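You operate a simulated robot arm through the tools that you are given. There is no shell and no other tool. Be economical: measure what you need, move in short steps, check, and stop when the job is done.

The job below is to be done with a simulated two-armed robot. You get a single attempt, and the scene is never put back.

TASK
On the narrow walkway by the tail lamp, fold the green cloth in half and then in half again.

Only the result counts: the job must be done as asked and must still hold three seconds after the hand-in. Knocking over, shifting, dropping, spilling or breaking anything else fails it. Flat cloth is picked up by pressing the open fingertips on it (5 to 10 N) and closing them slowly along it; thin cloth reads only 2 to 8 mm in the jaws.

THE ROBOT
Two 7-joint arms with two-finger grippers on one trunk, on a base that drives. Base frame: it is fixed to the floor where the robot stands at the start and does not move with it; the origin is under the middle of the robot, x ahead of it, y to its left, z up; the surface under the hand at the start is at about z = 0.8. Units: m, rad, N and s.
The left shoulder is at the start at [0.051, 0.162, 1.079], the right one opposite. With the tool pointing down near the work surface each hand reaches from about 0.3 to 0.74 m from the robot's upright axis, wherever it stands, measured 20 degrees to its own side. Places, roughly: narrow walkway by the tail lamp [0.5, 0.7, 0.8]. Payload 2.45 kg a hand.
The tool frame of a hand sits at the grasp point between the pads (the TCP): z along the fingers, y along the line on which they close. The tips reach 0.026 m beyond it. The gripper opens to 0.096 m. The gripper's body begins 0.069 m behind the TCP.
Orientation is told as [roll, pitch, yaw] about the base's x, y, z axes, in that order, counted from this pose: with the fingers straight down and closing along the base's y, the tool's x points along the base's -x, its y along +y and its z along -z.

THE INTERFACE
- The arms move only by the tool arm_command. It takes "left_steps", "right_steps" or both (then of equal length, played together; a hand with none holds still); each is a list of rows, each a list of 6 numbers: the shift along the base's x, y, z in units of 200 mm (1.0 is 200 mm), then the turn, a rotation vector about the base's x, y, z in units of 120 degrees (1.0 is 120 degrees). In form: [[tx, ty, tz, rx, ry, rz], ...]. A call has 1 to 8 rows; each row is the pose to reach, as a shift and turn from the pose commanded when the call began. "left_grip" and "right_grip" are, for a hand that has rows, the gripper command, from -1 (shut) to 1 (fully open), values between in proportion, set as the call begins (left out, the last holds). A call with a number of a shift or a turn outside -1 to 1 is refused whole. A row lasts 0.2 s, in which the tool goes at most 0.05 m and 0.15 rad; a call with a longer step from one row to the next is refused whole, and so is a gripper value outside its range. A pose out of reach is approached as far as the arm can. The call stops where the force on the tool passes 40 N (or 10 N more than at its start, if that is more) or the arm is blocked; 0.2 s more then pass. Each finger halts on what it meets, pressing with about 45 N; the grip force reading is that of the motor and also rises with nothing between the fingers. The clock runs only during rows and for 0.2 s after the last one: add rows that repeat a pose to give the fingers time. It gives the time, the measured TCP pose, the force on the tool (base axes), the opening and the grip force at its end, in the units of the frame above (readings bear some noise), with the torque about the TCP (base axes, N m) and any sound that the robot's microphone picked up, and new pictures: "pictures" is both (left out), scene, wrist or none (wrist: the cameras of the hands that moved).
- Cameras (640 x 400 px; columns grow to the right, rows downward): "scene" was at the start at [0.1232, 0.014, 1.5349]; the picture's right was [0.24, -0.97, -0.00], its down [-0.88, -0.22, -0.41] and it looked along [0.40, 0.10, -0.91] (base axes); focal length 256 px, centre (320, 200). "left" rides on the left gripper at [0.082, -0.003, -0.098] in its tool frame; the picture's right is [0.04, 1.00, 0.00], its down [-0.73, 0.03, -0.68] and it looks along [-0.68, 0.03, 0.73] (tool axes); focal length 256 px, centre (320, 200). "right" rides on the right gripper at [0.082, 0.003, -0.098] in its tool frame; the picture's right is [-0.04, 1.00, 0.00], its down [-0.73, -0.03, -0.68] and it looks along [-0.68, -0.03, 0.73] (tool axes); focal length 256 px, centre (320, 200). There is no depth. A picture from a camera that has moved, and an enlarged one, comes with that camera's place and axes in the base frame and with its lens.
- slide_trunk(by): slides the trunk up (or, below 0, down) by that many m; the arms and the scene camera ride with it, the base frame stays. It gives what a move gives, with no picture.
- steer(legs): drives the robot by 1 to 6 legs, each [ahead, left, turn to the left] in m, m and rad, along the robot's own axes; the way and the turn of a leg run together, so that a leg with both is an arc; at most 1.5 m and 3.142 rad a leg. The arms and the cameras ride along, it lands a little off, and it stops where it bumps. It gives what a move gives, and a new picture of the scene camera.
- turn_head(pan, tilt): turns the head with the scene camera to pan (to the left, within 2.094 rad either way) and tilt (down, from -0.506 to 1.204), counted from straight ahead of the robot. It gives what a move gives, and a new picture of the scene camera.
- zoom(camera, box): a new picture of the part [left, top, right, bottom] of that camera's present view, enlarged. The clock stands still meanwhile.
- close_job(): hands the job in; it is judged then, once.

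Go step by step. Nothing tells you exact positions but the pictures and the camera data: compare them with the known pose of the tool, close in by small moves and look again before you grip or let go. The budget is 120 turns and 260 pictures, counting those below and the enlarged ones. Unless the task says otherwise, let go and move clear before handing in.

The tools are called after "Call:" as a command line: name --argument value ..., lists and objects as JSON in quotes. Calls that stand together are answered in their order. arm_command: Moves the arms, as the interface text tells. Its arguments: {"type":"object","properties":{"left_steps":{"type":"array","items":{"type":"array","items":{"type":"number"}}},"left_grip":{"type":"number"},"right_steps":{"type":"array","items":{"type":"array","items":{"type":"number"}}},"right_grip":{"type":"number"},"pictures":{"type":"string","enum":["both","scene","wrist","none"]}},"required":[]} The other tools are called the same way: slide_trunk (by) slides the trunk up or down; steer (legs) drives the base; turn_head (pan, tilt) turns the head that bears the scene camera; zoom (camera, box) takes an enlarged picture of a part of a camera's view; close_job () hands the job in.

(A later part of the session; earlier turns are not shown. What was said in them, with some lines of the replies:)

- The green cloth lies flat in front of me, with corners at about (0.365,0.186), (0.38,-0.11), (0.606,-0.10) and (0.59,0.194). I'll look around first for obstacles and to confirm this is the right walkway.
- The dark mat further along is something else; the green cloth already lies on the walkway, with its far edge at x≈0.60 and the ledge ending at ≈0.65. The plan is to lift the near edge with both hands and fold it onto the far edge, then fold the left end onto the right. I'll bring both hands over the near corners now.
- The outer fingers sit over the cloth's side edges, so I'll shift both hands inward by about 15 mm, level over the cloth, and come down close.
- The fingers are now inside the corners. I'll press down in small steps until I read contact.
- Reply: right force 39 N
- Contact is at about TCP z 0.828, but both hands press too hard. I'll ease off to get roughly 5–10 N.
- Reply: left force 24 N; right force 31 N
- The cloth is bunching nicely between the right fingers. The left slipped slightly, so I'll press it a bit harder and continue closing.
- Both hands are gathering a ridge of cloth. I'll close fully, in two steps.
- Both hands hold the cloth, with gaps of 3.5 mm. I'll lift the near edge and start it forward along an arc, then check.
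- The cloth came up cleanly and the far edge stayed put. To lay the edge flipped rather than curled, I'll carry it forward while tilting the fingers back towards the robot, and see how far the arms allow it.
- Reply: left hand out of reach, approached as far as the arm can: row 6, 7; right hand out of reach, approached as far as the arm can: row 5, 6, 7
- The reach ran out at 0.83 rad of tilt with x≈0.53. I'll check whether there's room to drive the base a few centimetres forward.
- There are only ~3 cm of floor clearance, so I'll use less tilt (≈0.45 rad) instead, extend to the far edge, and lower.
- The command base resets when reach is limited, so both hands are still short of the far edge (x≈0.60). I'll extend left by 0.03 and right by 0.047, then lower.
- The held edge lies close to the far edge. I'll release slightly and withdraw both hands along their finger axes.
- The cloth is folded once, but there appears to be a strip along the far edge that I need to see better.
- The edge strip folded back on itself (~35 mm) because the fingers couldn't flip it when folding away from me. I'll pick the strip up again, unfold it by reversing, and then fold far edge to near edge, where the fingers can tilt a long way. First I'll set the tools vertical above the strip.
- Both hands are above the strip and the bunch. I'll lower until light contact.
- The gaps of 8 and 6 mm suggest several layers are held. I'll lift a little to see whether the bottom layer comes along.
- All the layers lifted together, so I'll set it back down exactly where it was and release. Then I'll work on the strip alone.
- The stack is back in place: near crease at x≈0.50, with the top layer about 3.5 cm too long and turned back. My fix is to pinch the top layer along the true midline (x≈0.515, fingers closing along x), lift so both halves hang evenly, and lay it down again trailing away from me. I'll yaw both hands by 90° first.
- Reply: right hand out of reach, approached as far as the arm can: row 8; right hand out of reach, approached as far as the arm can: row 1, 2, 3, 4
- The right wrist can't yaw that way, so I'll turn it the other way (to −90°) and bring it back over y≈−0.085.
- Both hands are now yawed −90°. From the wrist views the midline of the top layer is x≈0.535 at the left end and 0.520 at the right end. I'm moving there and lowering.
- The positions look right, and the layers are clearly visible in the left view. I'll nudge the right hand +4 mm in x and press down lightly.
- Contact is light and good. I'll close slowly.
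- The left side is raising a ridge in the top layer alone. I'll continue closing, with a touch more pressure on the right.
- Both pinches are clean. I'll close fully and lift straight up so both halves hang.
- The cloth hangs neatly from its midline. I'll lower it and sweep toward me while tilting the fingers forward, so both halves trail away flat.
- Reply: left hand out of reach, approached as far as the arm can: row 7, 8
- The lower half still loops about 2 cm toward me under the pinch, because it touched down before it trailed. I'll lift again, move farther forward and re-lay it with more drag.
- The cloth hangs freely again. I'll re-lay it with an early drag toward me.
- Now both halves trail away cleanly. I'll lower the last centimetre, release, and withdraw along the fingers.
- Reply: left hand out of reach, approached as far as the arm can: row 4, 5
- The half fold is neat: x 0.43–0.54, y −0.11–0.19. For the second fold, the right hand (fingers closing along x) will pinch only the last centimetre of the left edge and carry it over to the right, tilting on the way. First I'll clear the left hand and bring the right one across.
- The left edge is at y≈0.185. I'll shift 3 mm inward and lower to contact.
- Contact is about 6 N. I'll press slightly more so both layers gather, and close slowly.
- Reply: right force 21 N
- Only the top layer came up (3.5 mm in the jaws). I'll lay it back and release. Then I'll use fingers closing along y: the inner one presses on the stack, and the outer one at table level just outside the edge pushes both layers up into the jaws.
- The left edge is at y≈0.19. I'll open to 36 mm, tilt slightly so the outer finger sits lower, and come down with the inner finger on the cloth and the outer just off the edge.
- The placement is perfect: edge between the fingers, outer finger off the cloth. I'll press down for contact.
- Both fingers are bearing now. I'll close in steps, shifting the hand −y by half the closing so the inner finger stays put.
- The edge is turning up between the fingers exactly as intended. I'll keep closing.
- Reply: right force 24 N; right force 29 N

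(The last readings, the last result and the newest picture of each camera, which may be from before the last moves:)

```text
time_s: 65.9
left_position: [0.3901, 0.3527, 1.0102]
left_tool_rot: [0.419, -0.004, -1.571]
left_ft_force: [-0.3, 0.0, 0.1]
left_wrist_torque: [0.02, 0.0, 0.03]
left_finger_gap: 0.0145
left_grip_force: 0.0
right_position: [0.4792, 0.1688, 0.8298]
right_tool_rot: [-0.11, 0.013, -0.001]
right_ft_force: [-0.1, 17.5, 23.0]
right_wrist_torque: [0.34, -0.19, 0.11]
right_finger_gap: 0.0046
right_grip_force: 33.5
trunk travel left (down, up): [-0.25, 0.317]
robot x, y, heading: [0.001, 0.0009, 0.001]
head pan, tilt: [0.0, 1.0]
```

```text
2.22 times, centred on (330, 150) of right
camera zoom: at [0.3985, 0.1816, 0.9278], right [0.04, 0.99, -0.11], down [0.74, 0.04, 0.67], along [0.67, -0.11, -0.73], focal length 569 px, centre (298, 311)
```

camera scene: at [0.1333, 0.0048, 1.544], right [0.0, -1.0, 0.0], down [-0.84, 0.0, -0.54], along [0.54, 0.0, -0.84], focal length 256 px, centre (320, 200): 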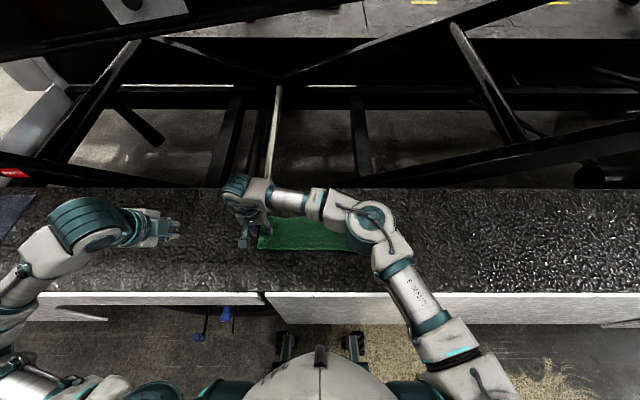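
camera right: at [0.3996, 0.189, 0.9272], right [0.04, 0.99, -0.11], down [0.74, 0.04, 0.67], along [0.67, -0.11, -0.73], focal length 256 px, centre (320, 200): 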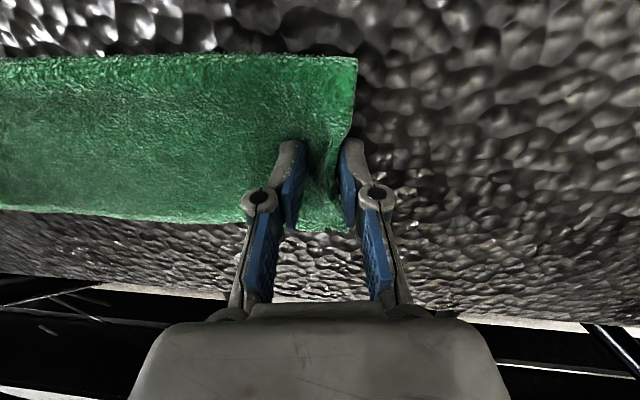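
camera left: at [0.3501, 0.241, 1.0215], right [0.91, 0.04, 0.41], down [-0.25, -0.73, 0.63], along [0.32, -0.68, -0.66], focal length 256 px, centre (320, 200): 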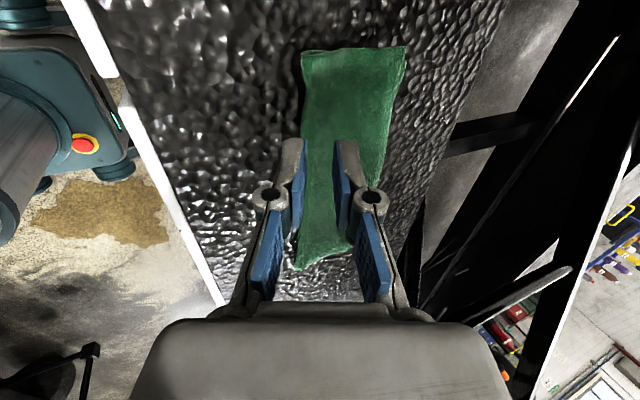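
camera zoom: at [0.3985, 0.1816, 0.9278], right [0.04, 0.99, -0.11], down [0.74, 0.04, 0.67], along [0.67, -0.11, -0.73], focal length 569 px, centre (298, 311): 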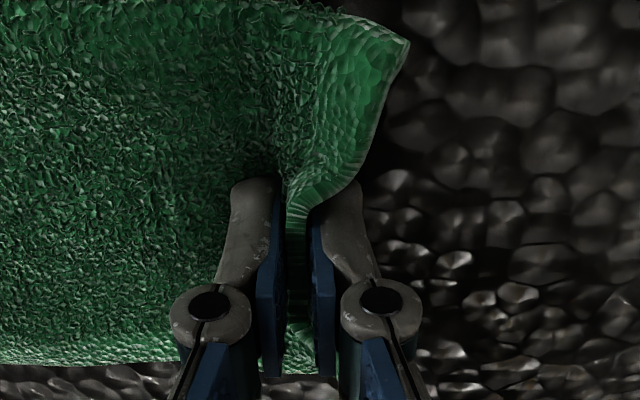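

The gap is 4.6 mm. I'll lift a little to see how many layers are held.

Call:
arm_command --right_steps '[[0, -0.02, 0.1, 0, 0, 0], [0, -0.06, 0.2, 0.02, 0, 0], [0, -0.08, 0.25, 0.04, 0, 0], [0, -0.08, 0.25, 0.04, 0, 0]]'

Call:
zoom --camera "right" --box '[180, 60, 440, 260]'

Call:
zoom --camera "scene" --box '[220, 190, 380, 280]'

```text
time_s: 66.9
left_position: [0.3926, 0.3513, 1.0105]
left_tool_rot: [0.416, -0.003, -1.571]
left_ft_force: [0.0, -0.4, 0.4]
left_wrist_torque: [-0.02, 0.04, -0.01]
left_finger_gap: 0.0142
left_grip_force: 0.1
right_position: [0.4808, 0.1515, 0.8784]
right_tool_rot: [-0.028, 0.016, -0.004]
right_ft_force: [0.6, -0.6, -1.2]
right_wrist_torque: [-0.02, 0.0, 0.0]
right_finger_gap: 0.0059
right_grip_force: 35.5
trunk travel left (down, up): [-0.25, 0.317]
robot x, y, heading: [0.0012, -0.003, -0.004]
head pan, tilt: [0.0, 1.0]
camera scene: at [0.1333, 0.006, 1.544], right [0.0, -1.0, 0.0], down [-0.84, 0.0, -0.54], along [0.54, 0.0, -0.84], focal length 256 px, centre (320, 200)
camera right: at [0.4006, 0.1567, 0.9779], right [0.04, 1.0, -0.03], down [0.74, -0.01, 0.67], along [0.67, -0.05, -0.74], focal length 256 px, centre (320, 200)
```

scene: 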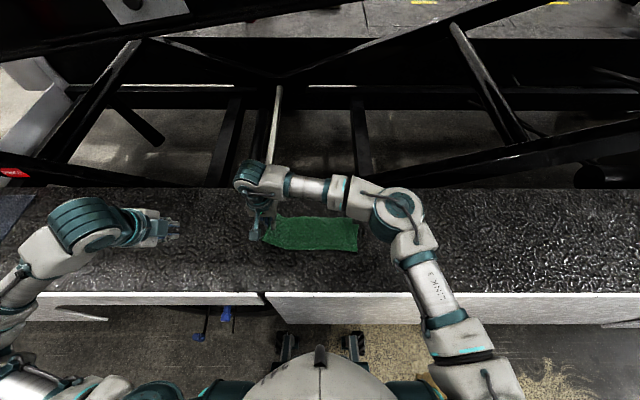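
right: 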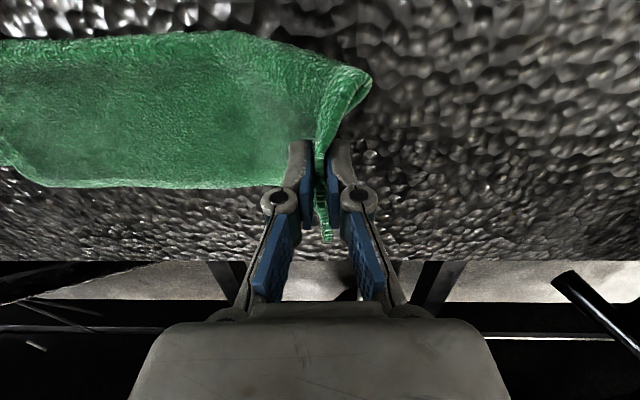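

```text
2.00 times, centred on (310, 160) of right
camera zoom: at [0.4006, 0.1567, 0.9779], right [0.04, 1.0, -0.03], down [0.74, -0.01, 0.67], along [0.67, -0.05, -0.74], focal length 512 px, centre (340, 280)
```

zoom: 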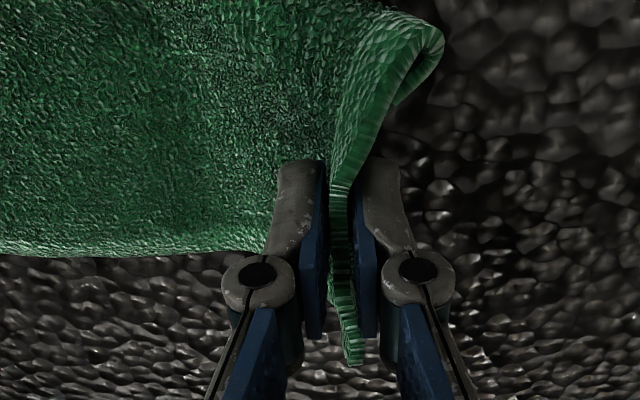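

```text
4.00 times, centred on (300, 235) of scene
camera zoom: at [0.1333, 0.006, 1.544], right [0.0, -1.0, 0.0], down [-0.84, 0.0, -0.54], along [0.54, 0.0, -0.84], focal length 1024 px, centre (400, 60)
```

zoom: 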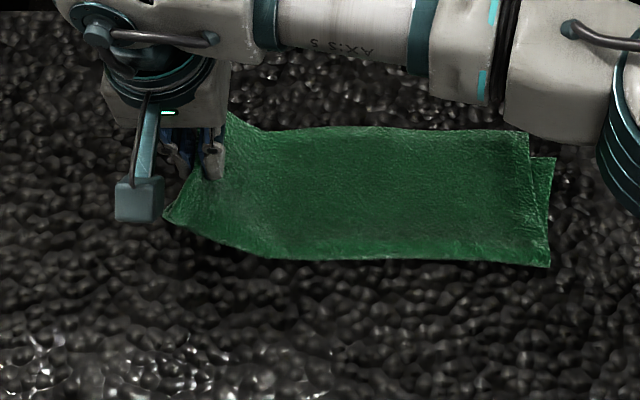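

Both layers are held, with the edge upright in the jaws. I'll carry it over to the right in an arc, tilting the fingers to point left as it turns over.

Call:
arm_command --right_steps '[[0, -0.12, 0.14, 0.04, 0, 0], [0, -0.27, 0.26, 0.09, 0, 0], [0, -0.44, 0.33, 0.15, 0, 0], [0, -0.61, 0.35, 0.21, 0, 0], [0, -0.78, 0.32, 0.27, 0, 0], [0, -0.92, 0.25, 0.33, 0, 0], [0, -0.92, 0.25, 0.33, 0, 0]]'

Call:
zoom --camera "scene" --box '[240, 190, 400, 280]'

```text
time_s: 68.5
left_position: [0.3923, 0.3492, 1.0104]
left_tool_rot: [0.416, -0.002, -1.571]
left_ft_force: [-0.5, -0.2, -0.1]
left_wrist_torque: [0.01, -0.02, 0.0]
left_finger_gap: 0.0146
left_grip_force: 0.0
right_position: [0.4794, -0.0333, 0.9297]
right_tool_rot: [0.665, 0.012, 0.004]
right_ft_force: [-0.2, 0.4, 2.0]
right_wrist_torque: [-0.01, -0.01, 0.03]
right_finger_gap: 0.0036
right_grip_force: 30.3
trunk travel left (down, up): [-0.25, 0.317]
robot x, y, heading: [0.0004, 0.0005, -0.002]
head pan, tilt: [0.0, 1.0]
camera scene: at [0.133, -0.0004, 1.5441], right [0.0, -1.0, 0.0], down [-0.84, 0.0, -0.54], along [0.54, 0.0, -0.84], focal length 256 px, centre (320, 200)
camera right: at [0.3997, -0.0935, 1.0094], right [0.04, 0.79, 0.62], down [0.74, -0.44, 0.51], along [0.67, 0.44, -0.6], focal length 256 px, centre (320, 200)
```

scene: 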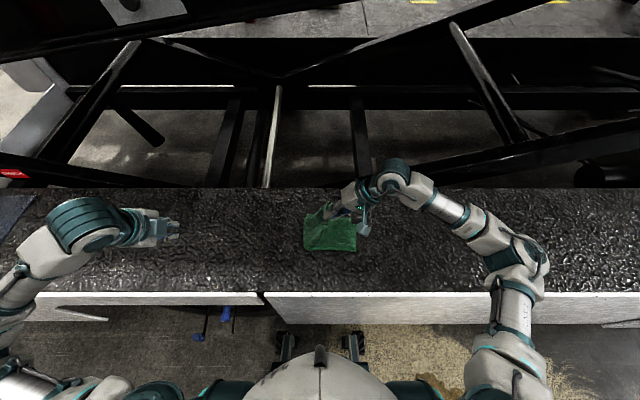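
right: 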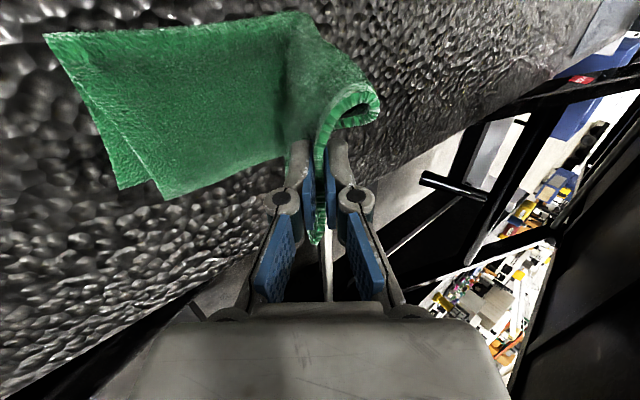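

```text
4.00 times, centred on (320, 235) of scene
camera zoom: at [0.133, -0.0004, 1.5441], right [0.0, -1.0, 0.0], down [-0.84, 0.0, -0.54], along [0.54, 0.0, -0.84], focal length 1024 px, centre (320, 60)
```

zoom: 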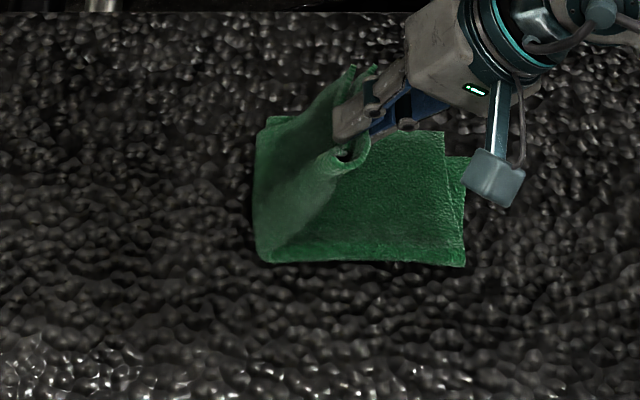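

It's turning over well. I'll continue toward the right edge with more tilt, still held above the stack.

Call:
arm_command --right_steps '[[0, -0.13, 0.0, 0.06, 0, 0], [0, -0.27, -0.06, 0.12, 0, 0], [0, -0.4, -0.15, 0.16, 0, 0], [0, -0.42, -0.25, 0.16, 0, 0], [0, -0.42, -0.25, 0.16, 0, 0]]'

Call:
zoom --camera "scene" --box '[260, 190, 420, 280]'

```text
time_s: 69.7
left_position: [0.3927, 0.351, 1.0112]
left_tool_rot: [0.417, -0.003, -1.572]
left_ft_force: [-0.6, 0.5, -0.6]
left_wrist_torque: [-0.06, -0.02, 0.0]
left_finger_gap: 0.0146
left_grip_force: 0.0
right_position: [0.4806, -0.1162, 0.8782]
right_tool_rot: [0.998, 0.008, 0.011]
right_ft_force: [0.3, 1.1, 0.6]
right_wrist_torque: [0.01, 0.0, -0.02]
right_finger_gap: 0.0039
right_grip_force: 31.0
trunk travel left (down, up): [-0.25, 0.317]
robot x, y, heading: [-0.0006, -0.0012, 0.001]
head pan, tilt: [0.0, 1.0]
camera scene: at [0.1325, 0.0027, 1.5441], right [0.0, -1.0, 0.0], down [-0.84, 0.0, -0.54], along [0.54, 0.0, -0.84], focal length 256 px, centre (320, 200)
camera right: at [0.4002, -0.1995, 0.9348], right [0.04, 0.54, 0.84], down [0.74, -0.58, 0.34], along [0.67, 0.61, -0.43], focal length 256 px, centre (320, 200)
```

scene: 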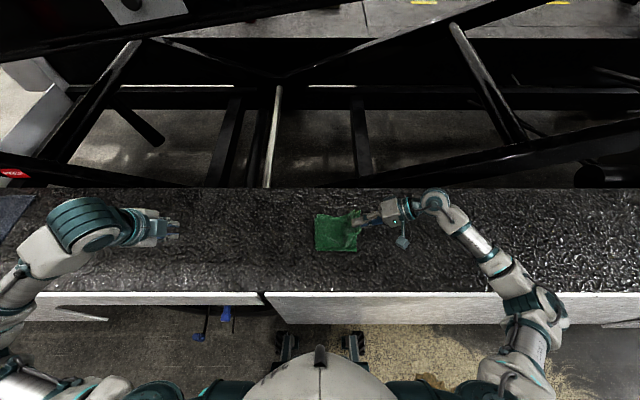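
right: 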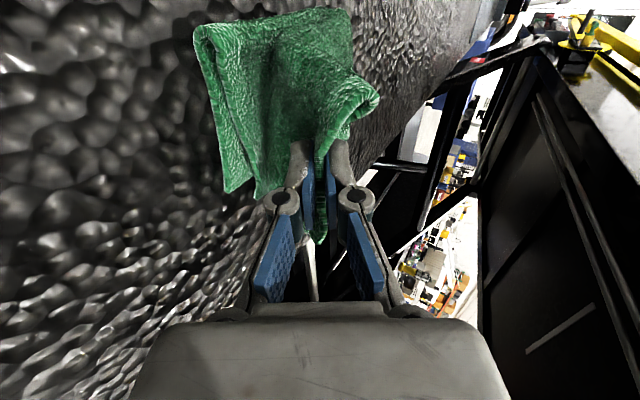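

```text
4.00 times, centred on (340, 235) of scene
camera zoom: at [0.1325, 0.0027, 1.5441], right [0.0, -1.0, 0.0], down [-0.84, 0.0, -0.54], along [0.54, 0.0, -0.84], focal length 1024 px, centre (240, 60)
```

zoom: 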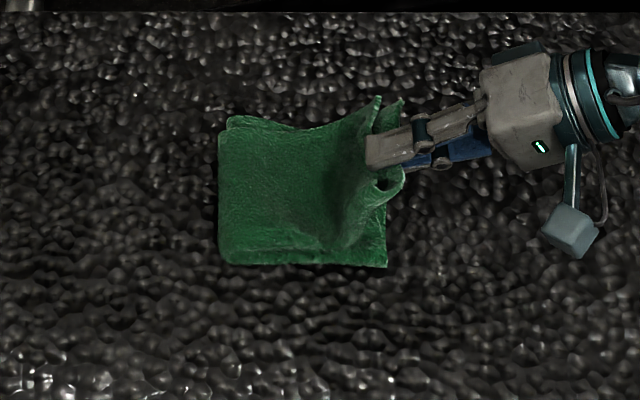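

The edge now hangs right above the right-hand edge. I'll lower straight down, slightly to the right.

Call:
arm_command --right_steps '[[0, -0.02, -0.08, 0, 0, 0], [0, -0.035, -0.15, 0, 0, 0], [0, -0.04, -0.2, 0, 0, 0], [0, -0.04, -0.2, 0, 0, 0]]'

Call:
zoom --camera "scene" --box '[290, 200, 390, 270]'

Call:
zoom --camera "right" --box '[180, 0, 440, 260]'

```text
time_s: 70.7
left_position: [0.3926, 0.3502, 1.0112]
left_tool_rot: [0.418, -0.003, -1.571]
left_ft_force: [0.1, 0.1, -0.3]
left_wrist_torque: [0.02, 0.02, 0.02]
left_finger_gap: 0.0145
left_grip_force: 0.1
right_position: [0.481, -0.1256, 0.8385]
right_tool_rot: [1.001, 0.009, 0.007]
right_ft_force: [-0.1, -0.3, 0.4]
right_wrist_torque: [-0.04, -0.05, 0.01]
right_finger_gap: 0.0052
right_grip_force: 32.1
trunk travel left (down, up): [-0.25, 0.317]
robot x, y, heading: [0.0002, -0.0013, -0.002]
head pan, tilt: [0.0, 1.0]
camera scene: at [0.1324, -0.0003, 1.5441], right [0.0, -1.0, 0.0], down [-0.84, 0.0, -0.54], along [0.54, 0.0, -0.84], focal length 256 px, centre (320, 200)
camera right: at [0.4004, -0.2093, 0.8945], right [0.04, 0.54, 0.84], down [0.74, -0.58, 0.34], along [0.67, 0.61, -0.43], focal length 256 px, centre (320, 200)
```

scene: 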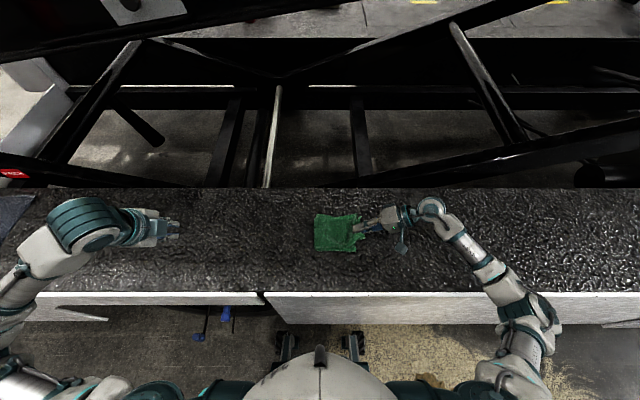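
right: 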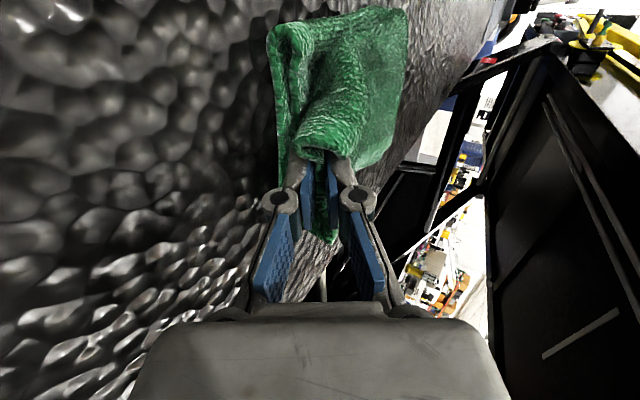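

```text
5.71 times, centred on (340, 235) of scene
camera zoom: at [0.1324, -0.0003, 1.5441], right [0.0, -1.0, 0.0], down [-0.84, 0.0, -0.54], along [0.54, 0.0, -0.84], focal length 1463 px, centre (206, 0)
```

zoom: 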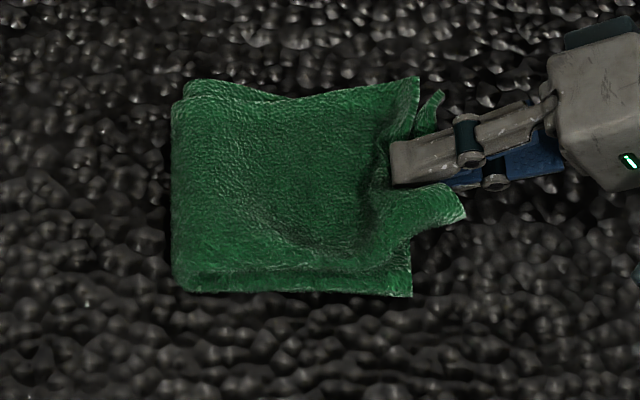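

```text
1.54 times, centred on (310, 130) of right
camera zoom: at [0.4004, -0.2093, 0.8945], right [0.04, 0.54, 0.84], down [0.74, -0.58, 0.34], along [0.67, 0.61, -0.43], focal length 394 px, centre (335, 308)
```

zoom: 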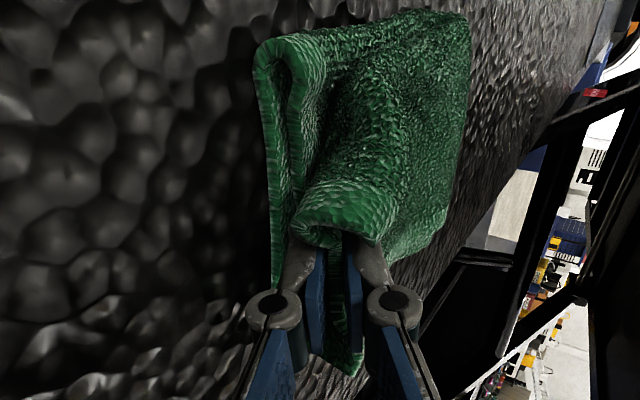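

The corners have flipped over fully and lie just past the right edge, overshooting ~2–3 cm with a bit of slack. I'll ease back 15 mm, lower, release slightly, and withdraw along the fingers.

Call:
arm_command --right_steps '[[0, 0.04, 0, 0, 0, 0], [0, 0.075, -0.015, 0, 0, 0], [0, 0.075, -0.03, 0, 0, 0], [0, 0.075, -0.03, 0, 0, 0]]' --pictures "none"

Call:
arm_command --right_steps '[[0, 0, 0, 0, 0, 0], [0, 0, 0.01, 0, 0, 0], [0, -0.06, 0.045, 0, 0, 0], [0, -0.15, 0.1, 0, 0, 0], [0, -0.3, 0.22, 0, 0, 0], [0, -0.5, 0.36, 0, 0, 0], [0, -0.5, 0.36, 0, 0, 0]]' --right_grip -0.75

Call:
zoom --camera "scene" --box '[290, 200, 390, 270]'

```text
time_s: 71.7
left_position: [0.3927, 0.3499, 1.0118]
left_tool_rot: [0.418, -0.003, -1.572]
left_ft_force: [-0.5, 0.5, 0.0]
left_wrist_torque: [0.01, -0.01, -0.02]
left_finger_gap: 0.0143
left_grip_force: 0.1
right_position: [0.481, -0.1113, 0.8331]
right_tool_rot: [1.0, 0.01, 0.01]
right_ft_force: [0.0, -1.9, 1.7]
right_wrist_torque: [0.05, -0.04, -0.03]
right_finger_gap: 0.0031
right_grip_force: 30.3
trunk travel left (down, up): [-0.25, 0.317]
robot x, y, heading: [0.0007, -0.0004, -0.002]
head pan, tilt: [0.0, 1.0]
```

```text
time_s: 73.3
left_position: [0.3926, 0.3495, 1.0114]
left_tool_rot: [0.417, -0.002, -1.572]
left_ft_force: [-1.1, 0.0, -0.6]
left_wrist_torque: [0.0, 0.0, -0.03]
left_finger_gap: 0.0144
left_grip_force: 0.0
right_position: [0.4797, -0.2132, 0.9078]
right_tool_rot: [1.0, 0.011, 0.01]
right_ft_force: [-0.8, -0.3, -0.4]
right_wrist_torque: [-0.03, -0.04, -0.01]
right_finger_gap: 0.0122
right_grip_force: 0.2
trunk travel left (down, up): [-0.25, 0.317]
robot x, y, heading: [0.002, -0.0005, 0.0]
head pan, tilt: [0.0, 1.0]
camera scene: at [0.1329, -0.001, 1.544], right [0.0, -1.0, 0.0], down [-0.84, 0.0, -0.54], along [0.54, 0.0, -0.84], focal length 256 px, centre (320, 200)
camera right: at [0.3994, -0.2964, 0.9637], right [0.04, 0.54, 0.84], down [0.74, -0.58, 0.33], along [0.67, 0.61, -0.43], focal length 256 px, centre (320, 200)
```

scene: 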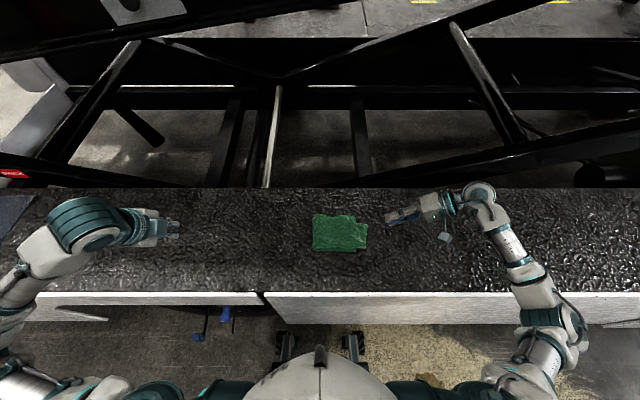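
right: 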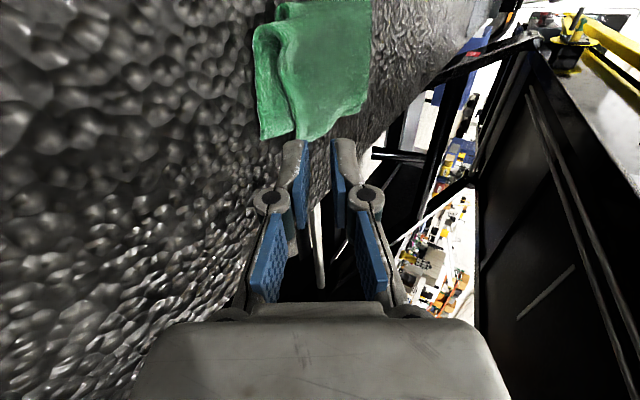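

```text
5.71 times, centred on (340, 235) of scene
camera zoom: at [0.1329, -0.001, 1.544], right [0.0, -1.0, 0.0], down [-0.84, 0.0, -0.54], along [0.54, 0.0, -0.84], focal length 1463 px, centre (206, 0)
```

zoom: 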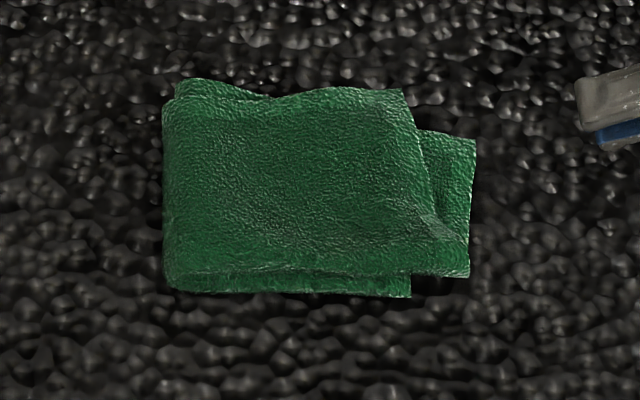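

The cloth is folded in quarters, but one layer sticks out ~3 cm on the right. I'll turn the right hand vertical and gently push that edge back with the two fingertips.

Call:
arm_command --right_steps '[[0, 0, 0.05, -0.07, 0, 0], [0, 0, 0.1, -0.14, 0, 0], [0, 0, 0.1, -0.21, 0, 0], [0, 0, 0.1, -0.28, 0, 0], [0, 0, 0.1, -0.35, 0, 0], [0, 0, 0.1, -0.42, 0, 0], [0, 0, 0.1, -0.477, 0, 0], [0, 0, 0.1, -0.477, 0, 0]]' --right_grip 0.1 --pictures "none"

Call:
arm_command --right_steps '[[0, 0, 0, 0, 0, -0.07], [0, 0, 0, 0, 0, -0.14], [0, 0, 0, 0, 0, -0.21], [0, 0, 0, 0, 0, -0.28], [0, 0, 0, 0, 0, -0.35], [0, 0, 0, 0, 0, -0.42], [0, 0, 0, 0, 0, -0.49], [0, 0, 0, 0, 0, -0.56]]' --pictures "none"

Call:
arm_command --right_steps '[[0, 0, 0, 0, 0, -0.065], [0, 0, 0, 0, 0, -0.13], [0, 0, 0, 0, 0, -0.19], [0, 0, 0, 0, 0, -0.19]]' --pictures "wrist"

```text
time_s: 75.1
left_position: [0.393, 0.3497, 1.0109]
left_tool_rot: [0.416, -0.002, -1.572]
left_ft_force: [0.2, -0.2, -0.1]
left_wrist_torque: [0.01, -0.01, -0.04]
left_finger_gap: 0.0142
left_grip_force: 0.1
right_position: [0.4797, -0.211, 0.9259]
right_tool_rot: [-0.003, 0.012, -0.004]
right_ft_force: [0.5, -0.4, -0.1]
right_wrist_torque: [0.02, -0.02, 0.01]
right_finger_gap: 0.053
right_grip_force: 0.1
trunk travel left (down, up): [-0.25, 0.317]
robot x, y, heading: [-0.0018, 0.0014, 0.007]
head pan, tilt: [0.0, 1.0]
```

```text
time_s: 76.9
left_position: [0.3926, 0.3505, 1.0104]
left_tool_rot: [0.417, -0.001, -1.571]
left_ft_force: [0.7, 0.6, -1.3]
left_wrist_torque: [0.02, 0.03, 0.03]
left_finger_gap: 0.0145
left_grip_force: 0.0
right_position: [0.48, -0.2113, 0.9257]
right_tool_rot: [-0.001, 0.014, -1.178]
right_ft_force: [1.1, -0.8, -0.3]
right_wrist_torque: [0.0, -0.01, -0.01]
right_finger_gap: 0.0529
right_grip_force: 0.1
trunk travel left (down, up): [-0.25, 0.317]
robot x, y, heading: [-0.0046, -0.0003, -0.003]
head pan, tilt: [0.0, 1.0]
```

```text
time_s: 77.9
left_position: [0.3932, 0.3495, 1.0118]
left_tool_rot: [0.418, -0.001, -1.571]
left_ft_force: [-0.1, -0.2, 1.4]
left_wrist_torque: [-0.02, 0.01, 0.0]
left_finger_gap: 0.0142
left_grip_force: 0.1
right_position: [0.482, -0.2102, 0.9244]
right_tool_rot: [-0.001, 0.011, -1.574]
right_ft_force: [-0.2, 0.1, 0.1]
right_wrist_torque: [0.02, -0.02, -0.01]
right_finger_gap: 0.0526
right_grip_force: 0.0
trunk travel left (down, up): [-0.25, 0.317]
robot x, y, heading: [0.0014, 0.002, 0.0]
head pan, tilt: [0.0, 1.0]
camera right: at [0.4839, -0.1312, 1.024], right [1.0, -0.04, 0.0], down [-0.03, -0.74, 0.67], along [-0.03, -0.67, -0.74], focal length 256 px, centre (320, 200)
```

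right: 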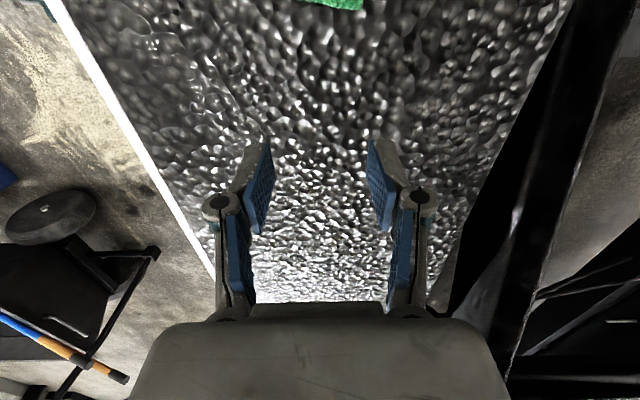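

The protruding edge is at y≈−0.15. I'll lower just outside it and push 2–3 cm gently toward +y.

Call:
arm_command --right_steps '[[-0.025, 0.1, -0.15, 0, 0, 0], [-0.025, 0.15, -0.3, 0, 0, 0], [-0.025, 0.15, -0.42, 0, 0, 0], [-0.025, 0.15, -0.465, 0, 0, 0], [-0.025, 0.15, -0.465, 0, 0, 0]]' --pictures "none"

Call:
arm_command --right_steps '[[0, 0.05, 0, 0, 0, 0], [0, 0.08, 0, 0, 0, 0], [0, 0.11, 0, 0, 0, 0], [0, 0.13, 0, 0, 0, 0], [0, 0.15, 0, 0, 0, 0]]'

Call:
zoom --camera "right" --box '[220, 20, 440, 200]'

```text
time_s: 79.1
left_position: [0.3929, 0.3496, 1.0119]
left_tool_rot: [0.417, -0.003, -1.571]
left_ft_force: [0.2, -0.6, 0.0]
left_wrist_torque: [0.0, 0.02, -0.01]
left_finger_gap: 0.0142
left_grip_force: 0.0
right_position: [0.476, -0.1808, 0.8308]
right_tool_rot: [0.0, 0.012, -1.573]
right_ft_force: [0.4, 0.3, 1.0]
right_wrist_torque: [0.0, 0.01, 0.0]
right_finger_gap: 0.0529
right_grip_force: 0.1
trunk travel left (down, up): [-0.25, 0.317]
robot x, y, heading: [0.0031, -0.0013, -0.003]
head pan, tilt: [0.0, 1.0]
```

```text
time_s: 80.3
left_position: [0.393, 0.3499, 1.0106]
left_tool_rot: [0.416, -0.002, -1.57]
left_ft_force: [-0.8, 0.3, -0.5]
left_wrist_torque: [-0.02, 0.01, 0.02]
left_finger_gap: 0.0147
left_grip_force: 0.1
right_position: [0.4752, -0.1503, 0.8322]
right_tool_rot: [0.0, 0.01, -1.573]
right_ft_force: [-0.1, -0.6, 0.1]
right_wrist_torque: [0.02, 0.01, -0.01]
right_finger_gap: 0.0528
right_grip_force: 0.1
trunk travel left (down, up): [-0.25, 0.317]
robot x, y, heading: [-0.0024, 0.0033, 0.002]
head pan, tilt: [0.0, 1.0]
camera scene: at [0.133, 0.0011, 1.544], right [0.0, -1.0, 0.0], down [-0.84, 0.0, -0.54], along [0.54, 0.0, -0.84], focal length 256 px, centre (320, 200)
camera right: at [0.4788, -0.0707, 0.9312], right [1.0, -0.04, 0.0], down [-0.03, -0.74, 0.67], along [-0.03, -0.67, -0.74], focal length 256 px, centre (320, 200)
```

scene: 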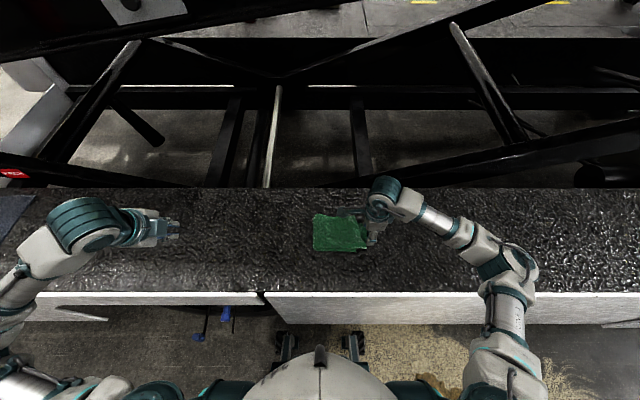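
right: 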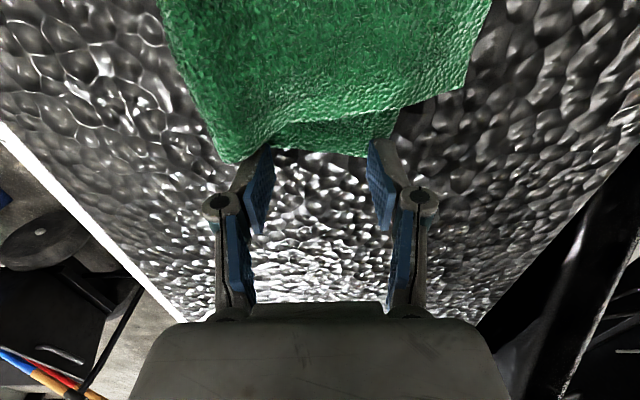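

```text
2.22 times, centred on (330, 110) of right
camera zoom: at [0.4788, -0.0707, 0.9312], right [1.0, -0.04, 0.0], down [-0.03, -0.74, 0.67], along [-0.03, -0.67, -0.74], focal length 569 px, centre (298, 400)
```

zoom: 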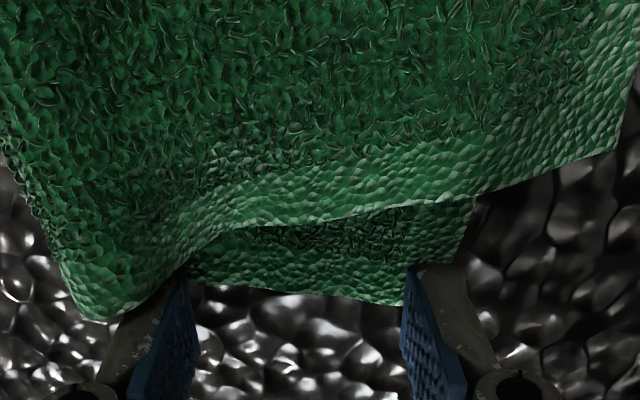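

The layer slides in nicely without buckling. I'll push another ~17 mm.

Call:
arm_command --right_steps '[[0, 0.02, 0, 0, 0, 0], [0, 0.04, 0, 0, 0, 0], [0, 0.06, 0, 0, 0, 0], [0, 0.085, 0, 0, 0, 0], [0, 0.085, 0, 0, 0, 0]]'

Call:
zoom --camera "scene" --box '[290, 200, 390, 270]'

```text
time_s: 81.5
left_position: [0.3929, 0.3498, 1.0116]
left_tool_rot: [0.416, -0.001, -1.57]
left_ft_force: [-0.5, -0.2, -0.2]
left_wrist_torque: [0.02, 0.01, -0.01]
left_finger_gap: 0.0143
left_grip_force: 0.0
right_position: [0.4774, -0.1331, 0.8326]
right_tool_rot: [0.001, 0.012, -1.575]
right_ft_force: [-0.4, 0.0, 0.2]
right_wrist_torque: [-0.01, -0.04, 0.03]
right_finger_gap: 0.0524
right_grip_force: 0.0
trunk travel left (down, up): [-0.25, 0.317]
robot x, y, heading: [-0.0047, -0.0005, 0.001]
head pan, tilt: [0.0, 1.0]
camera scene: at [0.133, 0.001, 1.544], right [0.0, -1.0, 0.0], down [-0.84, 0.0, -0.54], along [0.54, 0.0, -0.84], focal length 256 px, centre (320, 200)
camera right: at [0.479, -0.0539, 0.9314], right [1.0, -0.04, 0.0], down [-0.03, -0.74, 0.67], along [-0.03, -0.67, -0.74], focal length 256 px, centre (320, 200)
```

scene: 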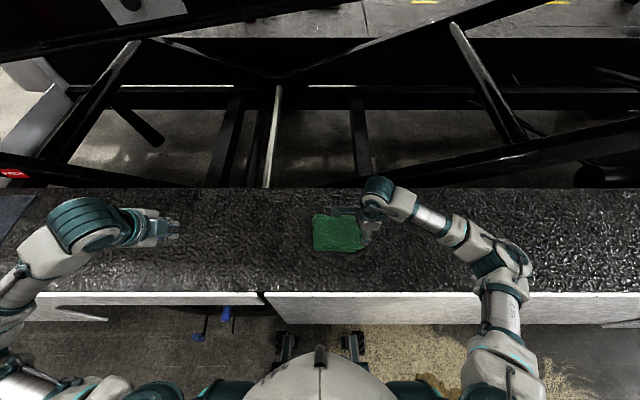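
right: 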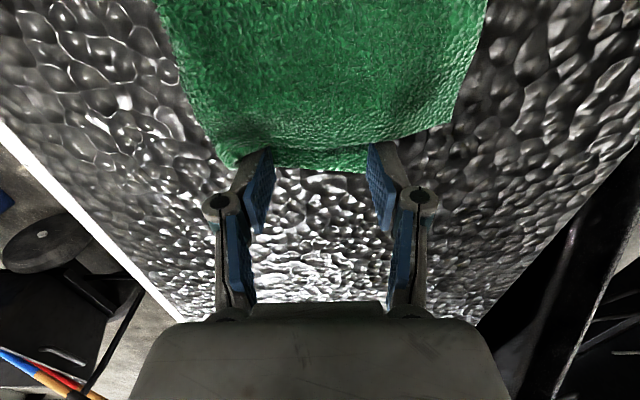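

```text
5.71 times, centred on (340, 235) of scene
camera zoom: at [0.133, 0.001, 1.544], right [0.0, -1.0, 0.0], down [-0.84, 0.0, -0.54], along [0.54, 0.0, -0.84], focal length 1463 px, centre (206, 0)
```

zoom: 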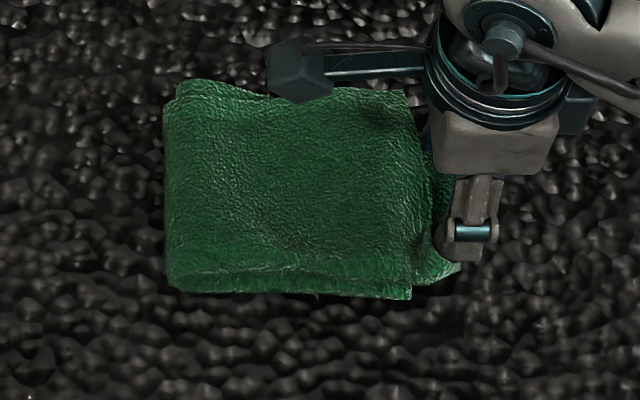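

It's nearly square now. One more small 8 mm push, then I'll back off, lift clear and inspect.

Call:
arm_command --right_steps '[[0, 0.02, 0, 0, 0, 0], [0, 0.04, 0, 0, 0, 0], [0, 0.0, 0, 0, 0, 0], [0, -0.15, 0.02, 0, 0, 0], [0, -0.3, 0.15, 0, 0, 0], [0, -0.5, 0.3, 0, 0, 0], [0, -0.7, 0.4, 0, 0, 0], [0, -0.7, 0.4, 0, 0, 0]]' --pictures "scene"

Call:
zoom --camera "scene" --box '[290, 200, 390, 270]'

```text
time_s: 83.3
left_position: [0.3933, 0.3486, 1.0117]
left_tool_rot: [0.417, -0.003, -1.571]
left_ft_force: [0.3, 0.3, 0.3]
left_wrist_torque: [0.03, 0.03, -0.02]
left_finger_gap: 0.0143
left_grip_force: 0.1
right_position: [0.4758, -0.2736, 0.9103]
right_tool_rot: [0.001, 0.014, -1.575]
right_ft_force: [0.3, -0.4, 0.7]
right_wrist_torque: [-0.05, 0.0, 0.02]
right_finger_gap: 0.0527
right_grip_force: 0.1
trunk travel left (down, up): [-0.25, 0.317]
robot x, y, heading: [0.0036, 0.0029, -0.001]
head pan, tilt: [0.0, 1.0]
camera scene: at [0.1333, -0.0007, 1.5439], right [0.0, -1.0, 0.0], down [-0.84, 0.0, -0.54], along [0.54, 0.0, -0.84], focal length 256 px, centre (320, 200)
```

scene: 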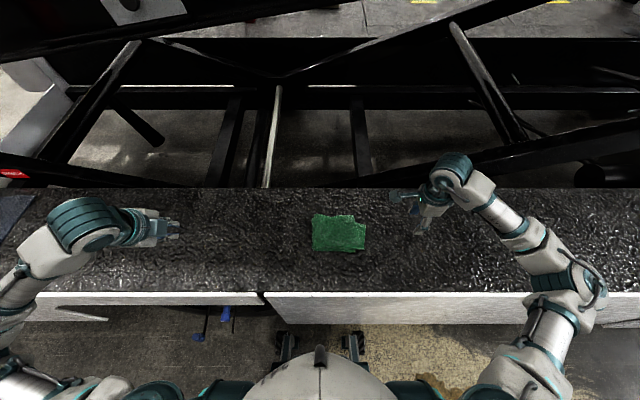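

```text
5.71 times, centred on (340, 235) of scene
camera zoom: at [0.1333, -0.0007, 1.5439], right [0.0, -1.0, 0.0], down [-0.84, 0.0, -0.54], along [0.54, 0.0, -0.84], focal length 1463 px, centre (206, 0)
```

zoom: 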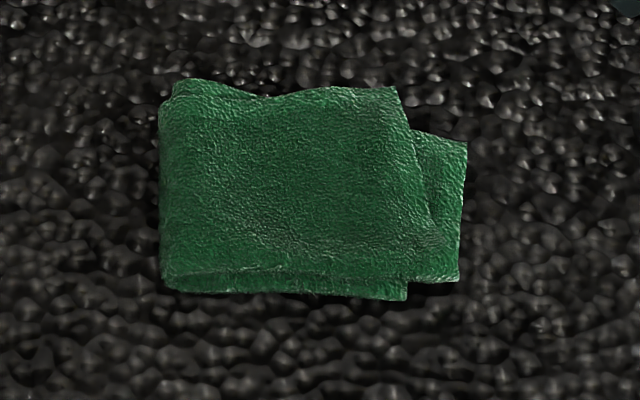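

The green cloth is folded in half and in half again. It lies flat on the walkway as one stack with small offsets between layers. Both hands are open and clear, and nothing else was touched, so I'm handing in.

Call:
close_job

```text
The job is handed in.
```

I folded the green cloth in half and then in half again on the walkway, and handed the job in. Both hands were open and clear, and I saw nothing else move.

The fold is not perfectly square: one layer sticks out about 3 cm past the right edge. I pushed it back, but it mostly sprang out again. The folded stack covers roughly 28% of the cloth's flat area, by my estimate from the pictures; a perfect fold would be 25%.
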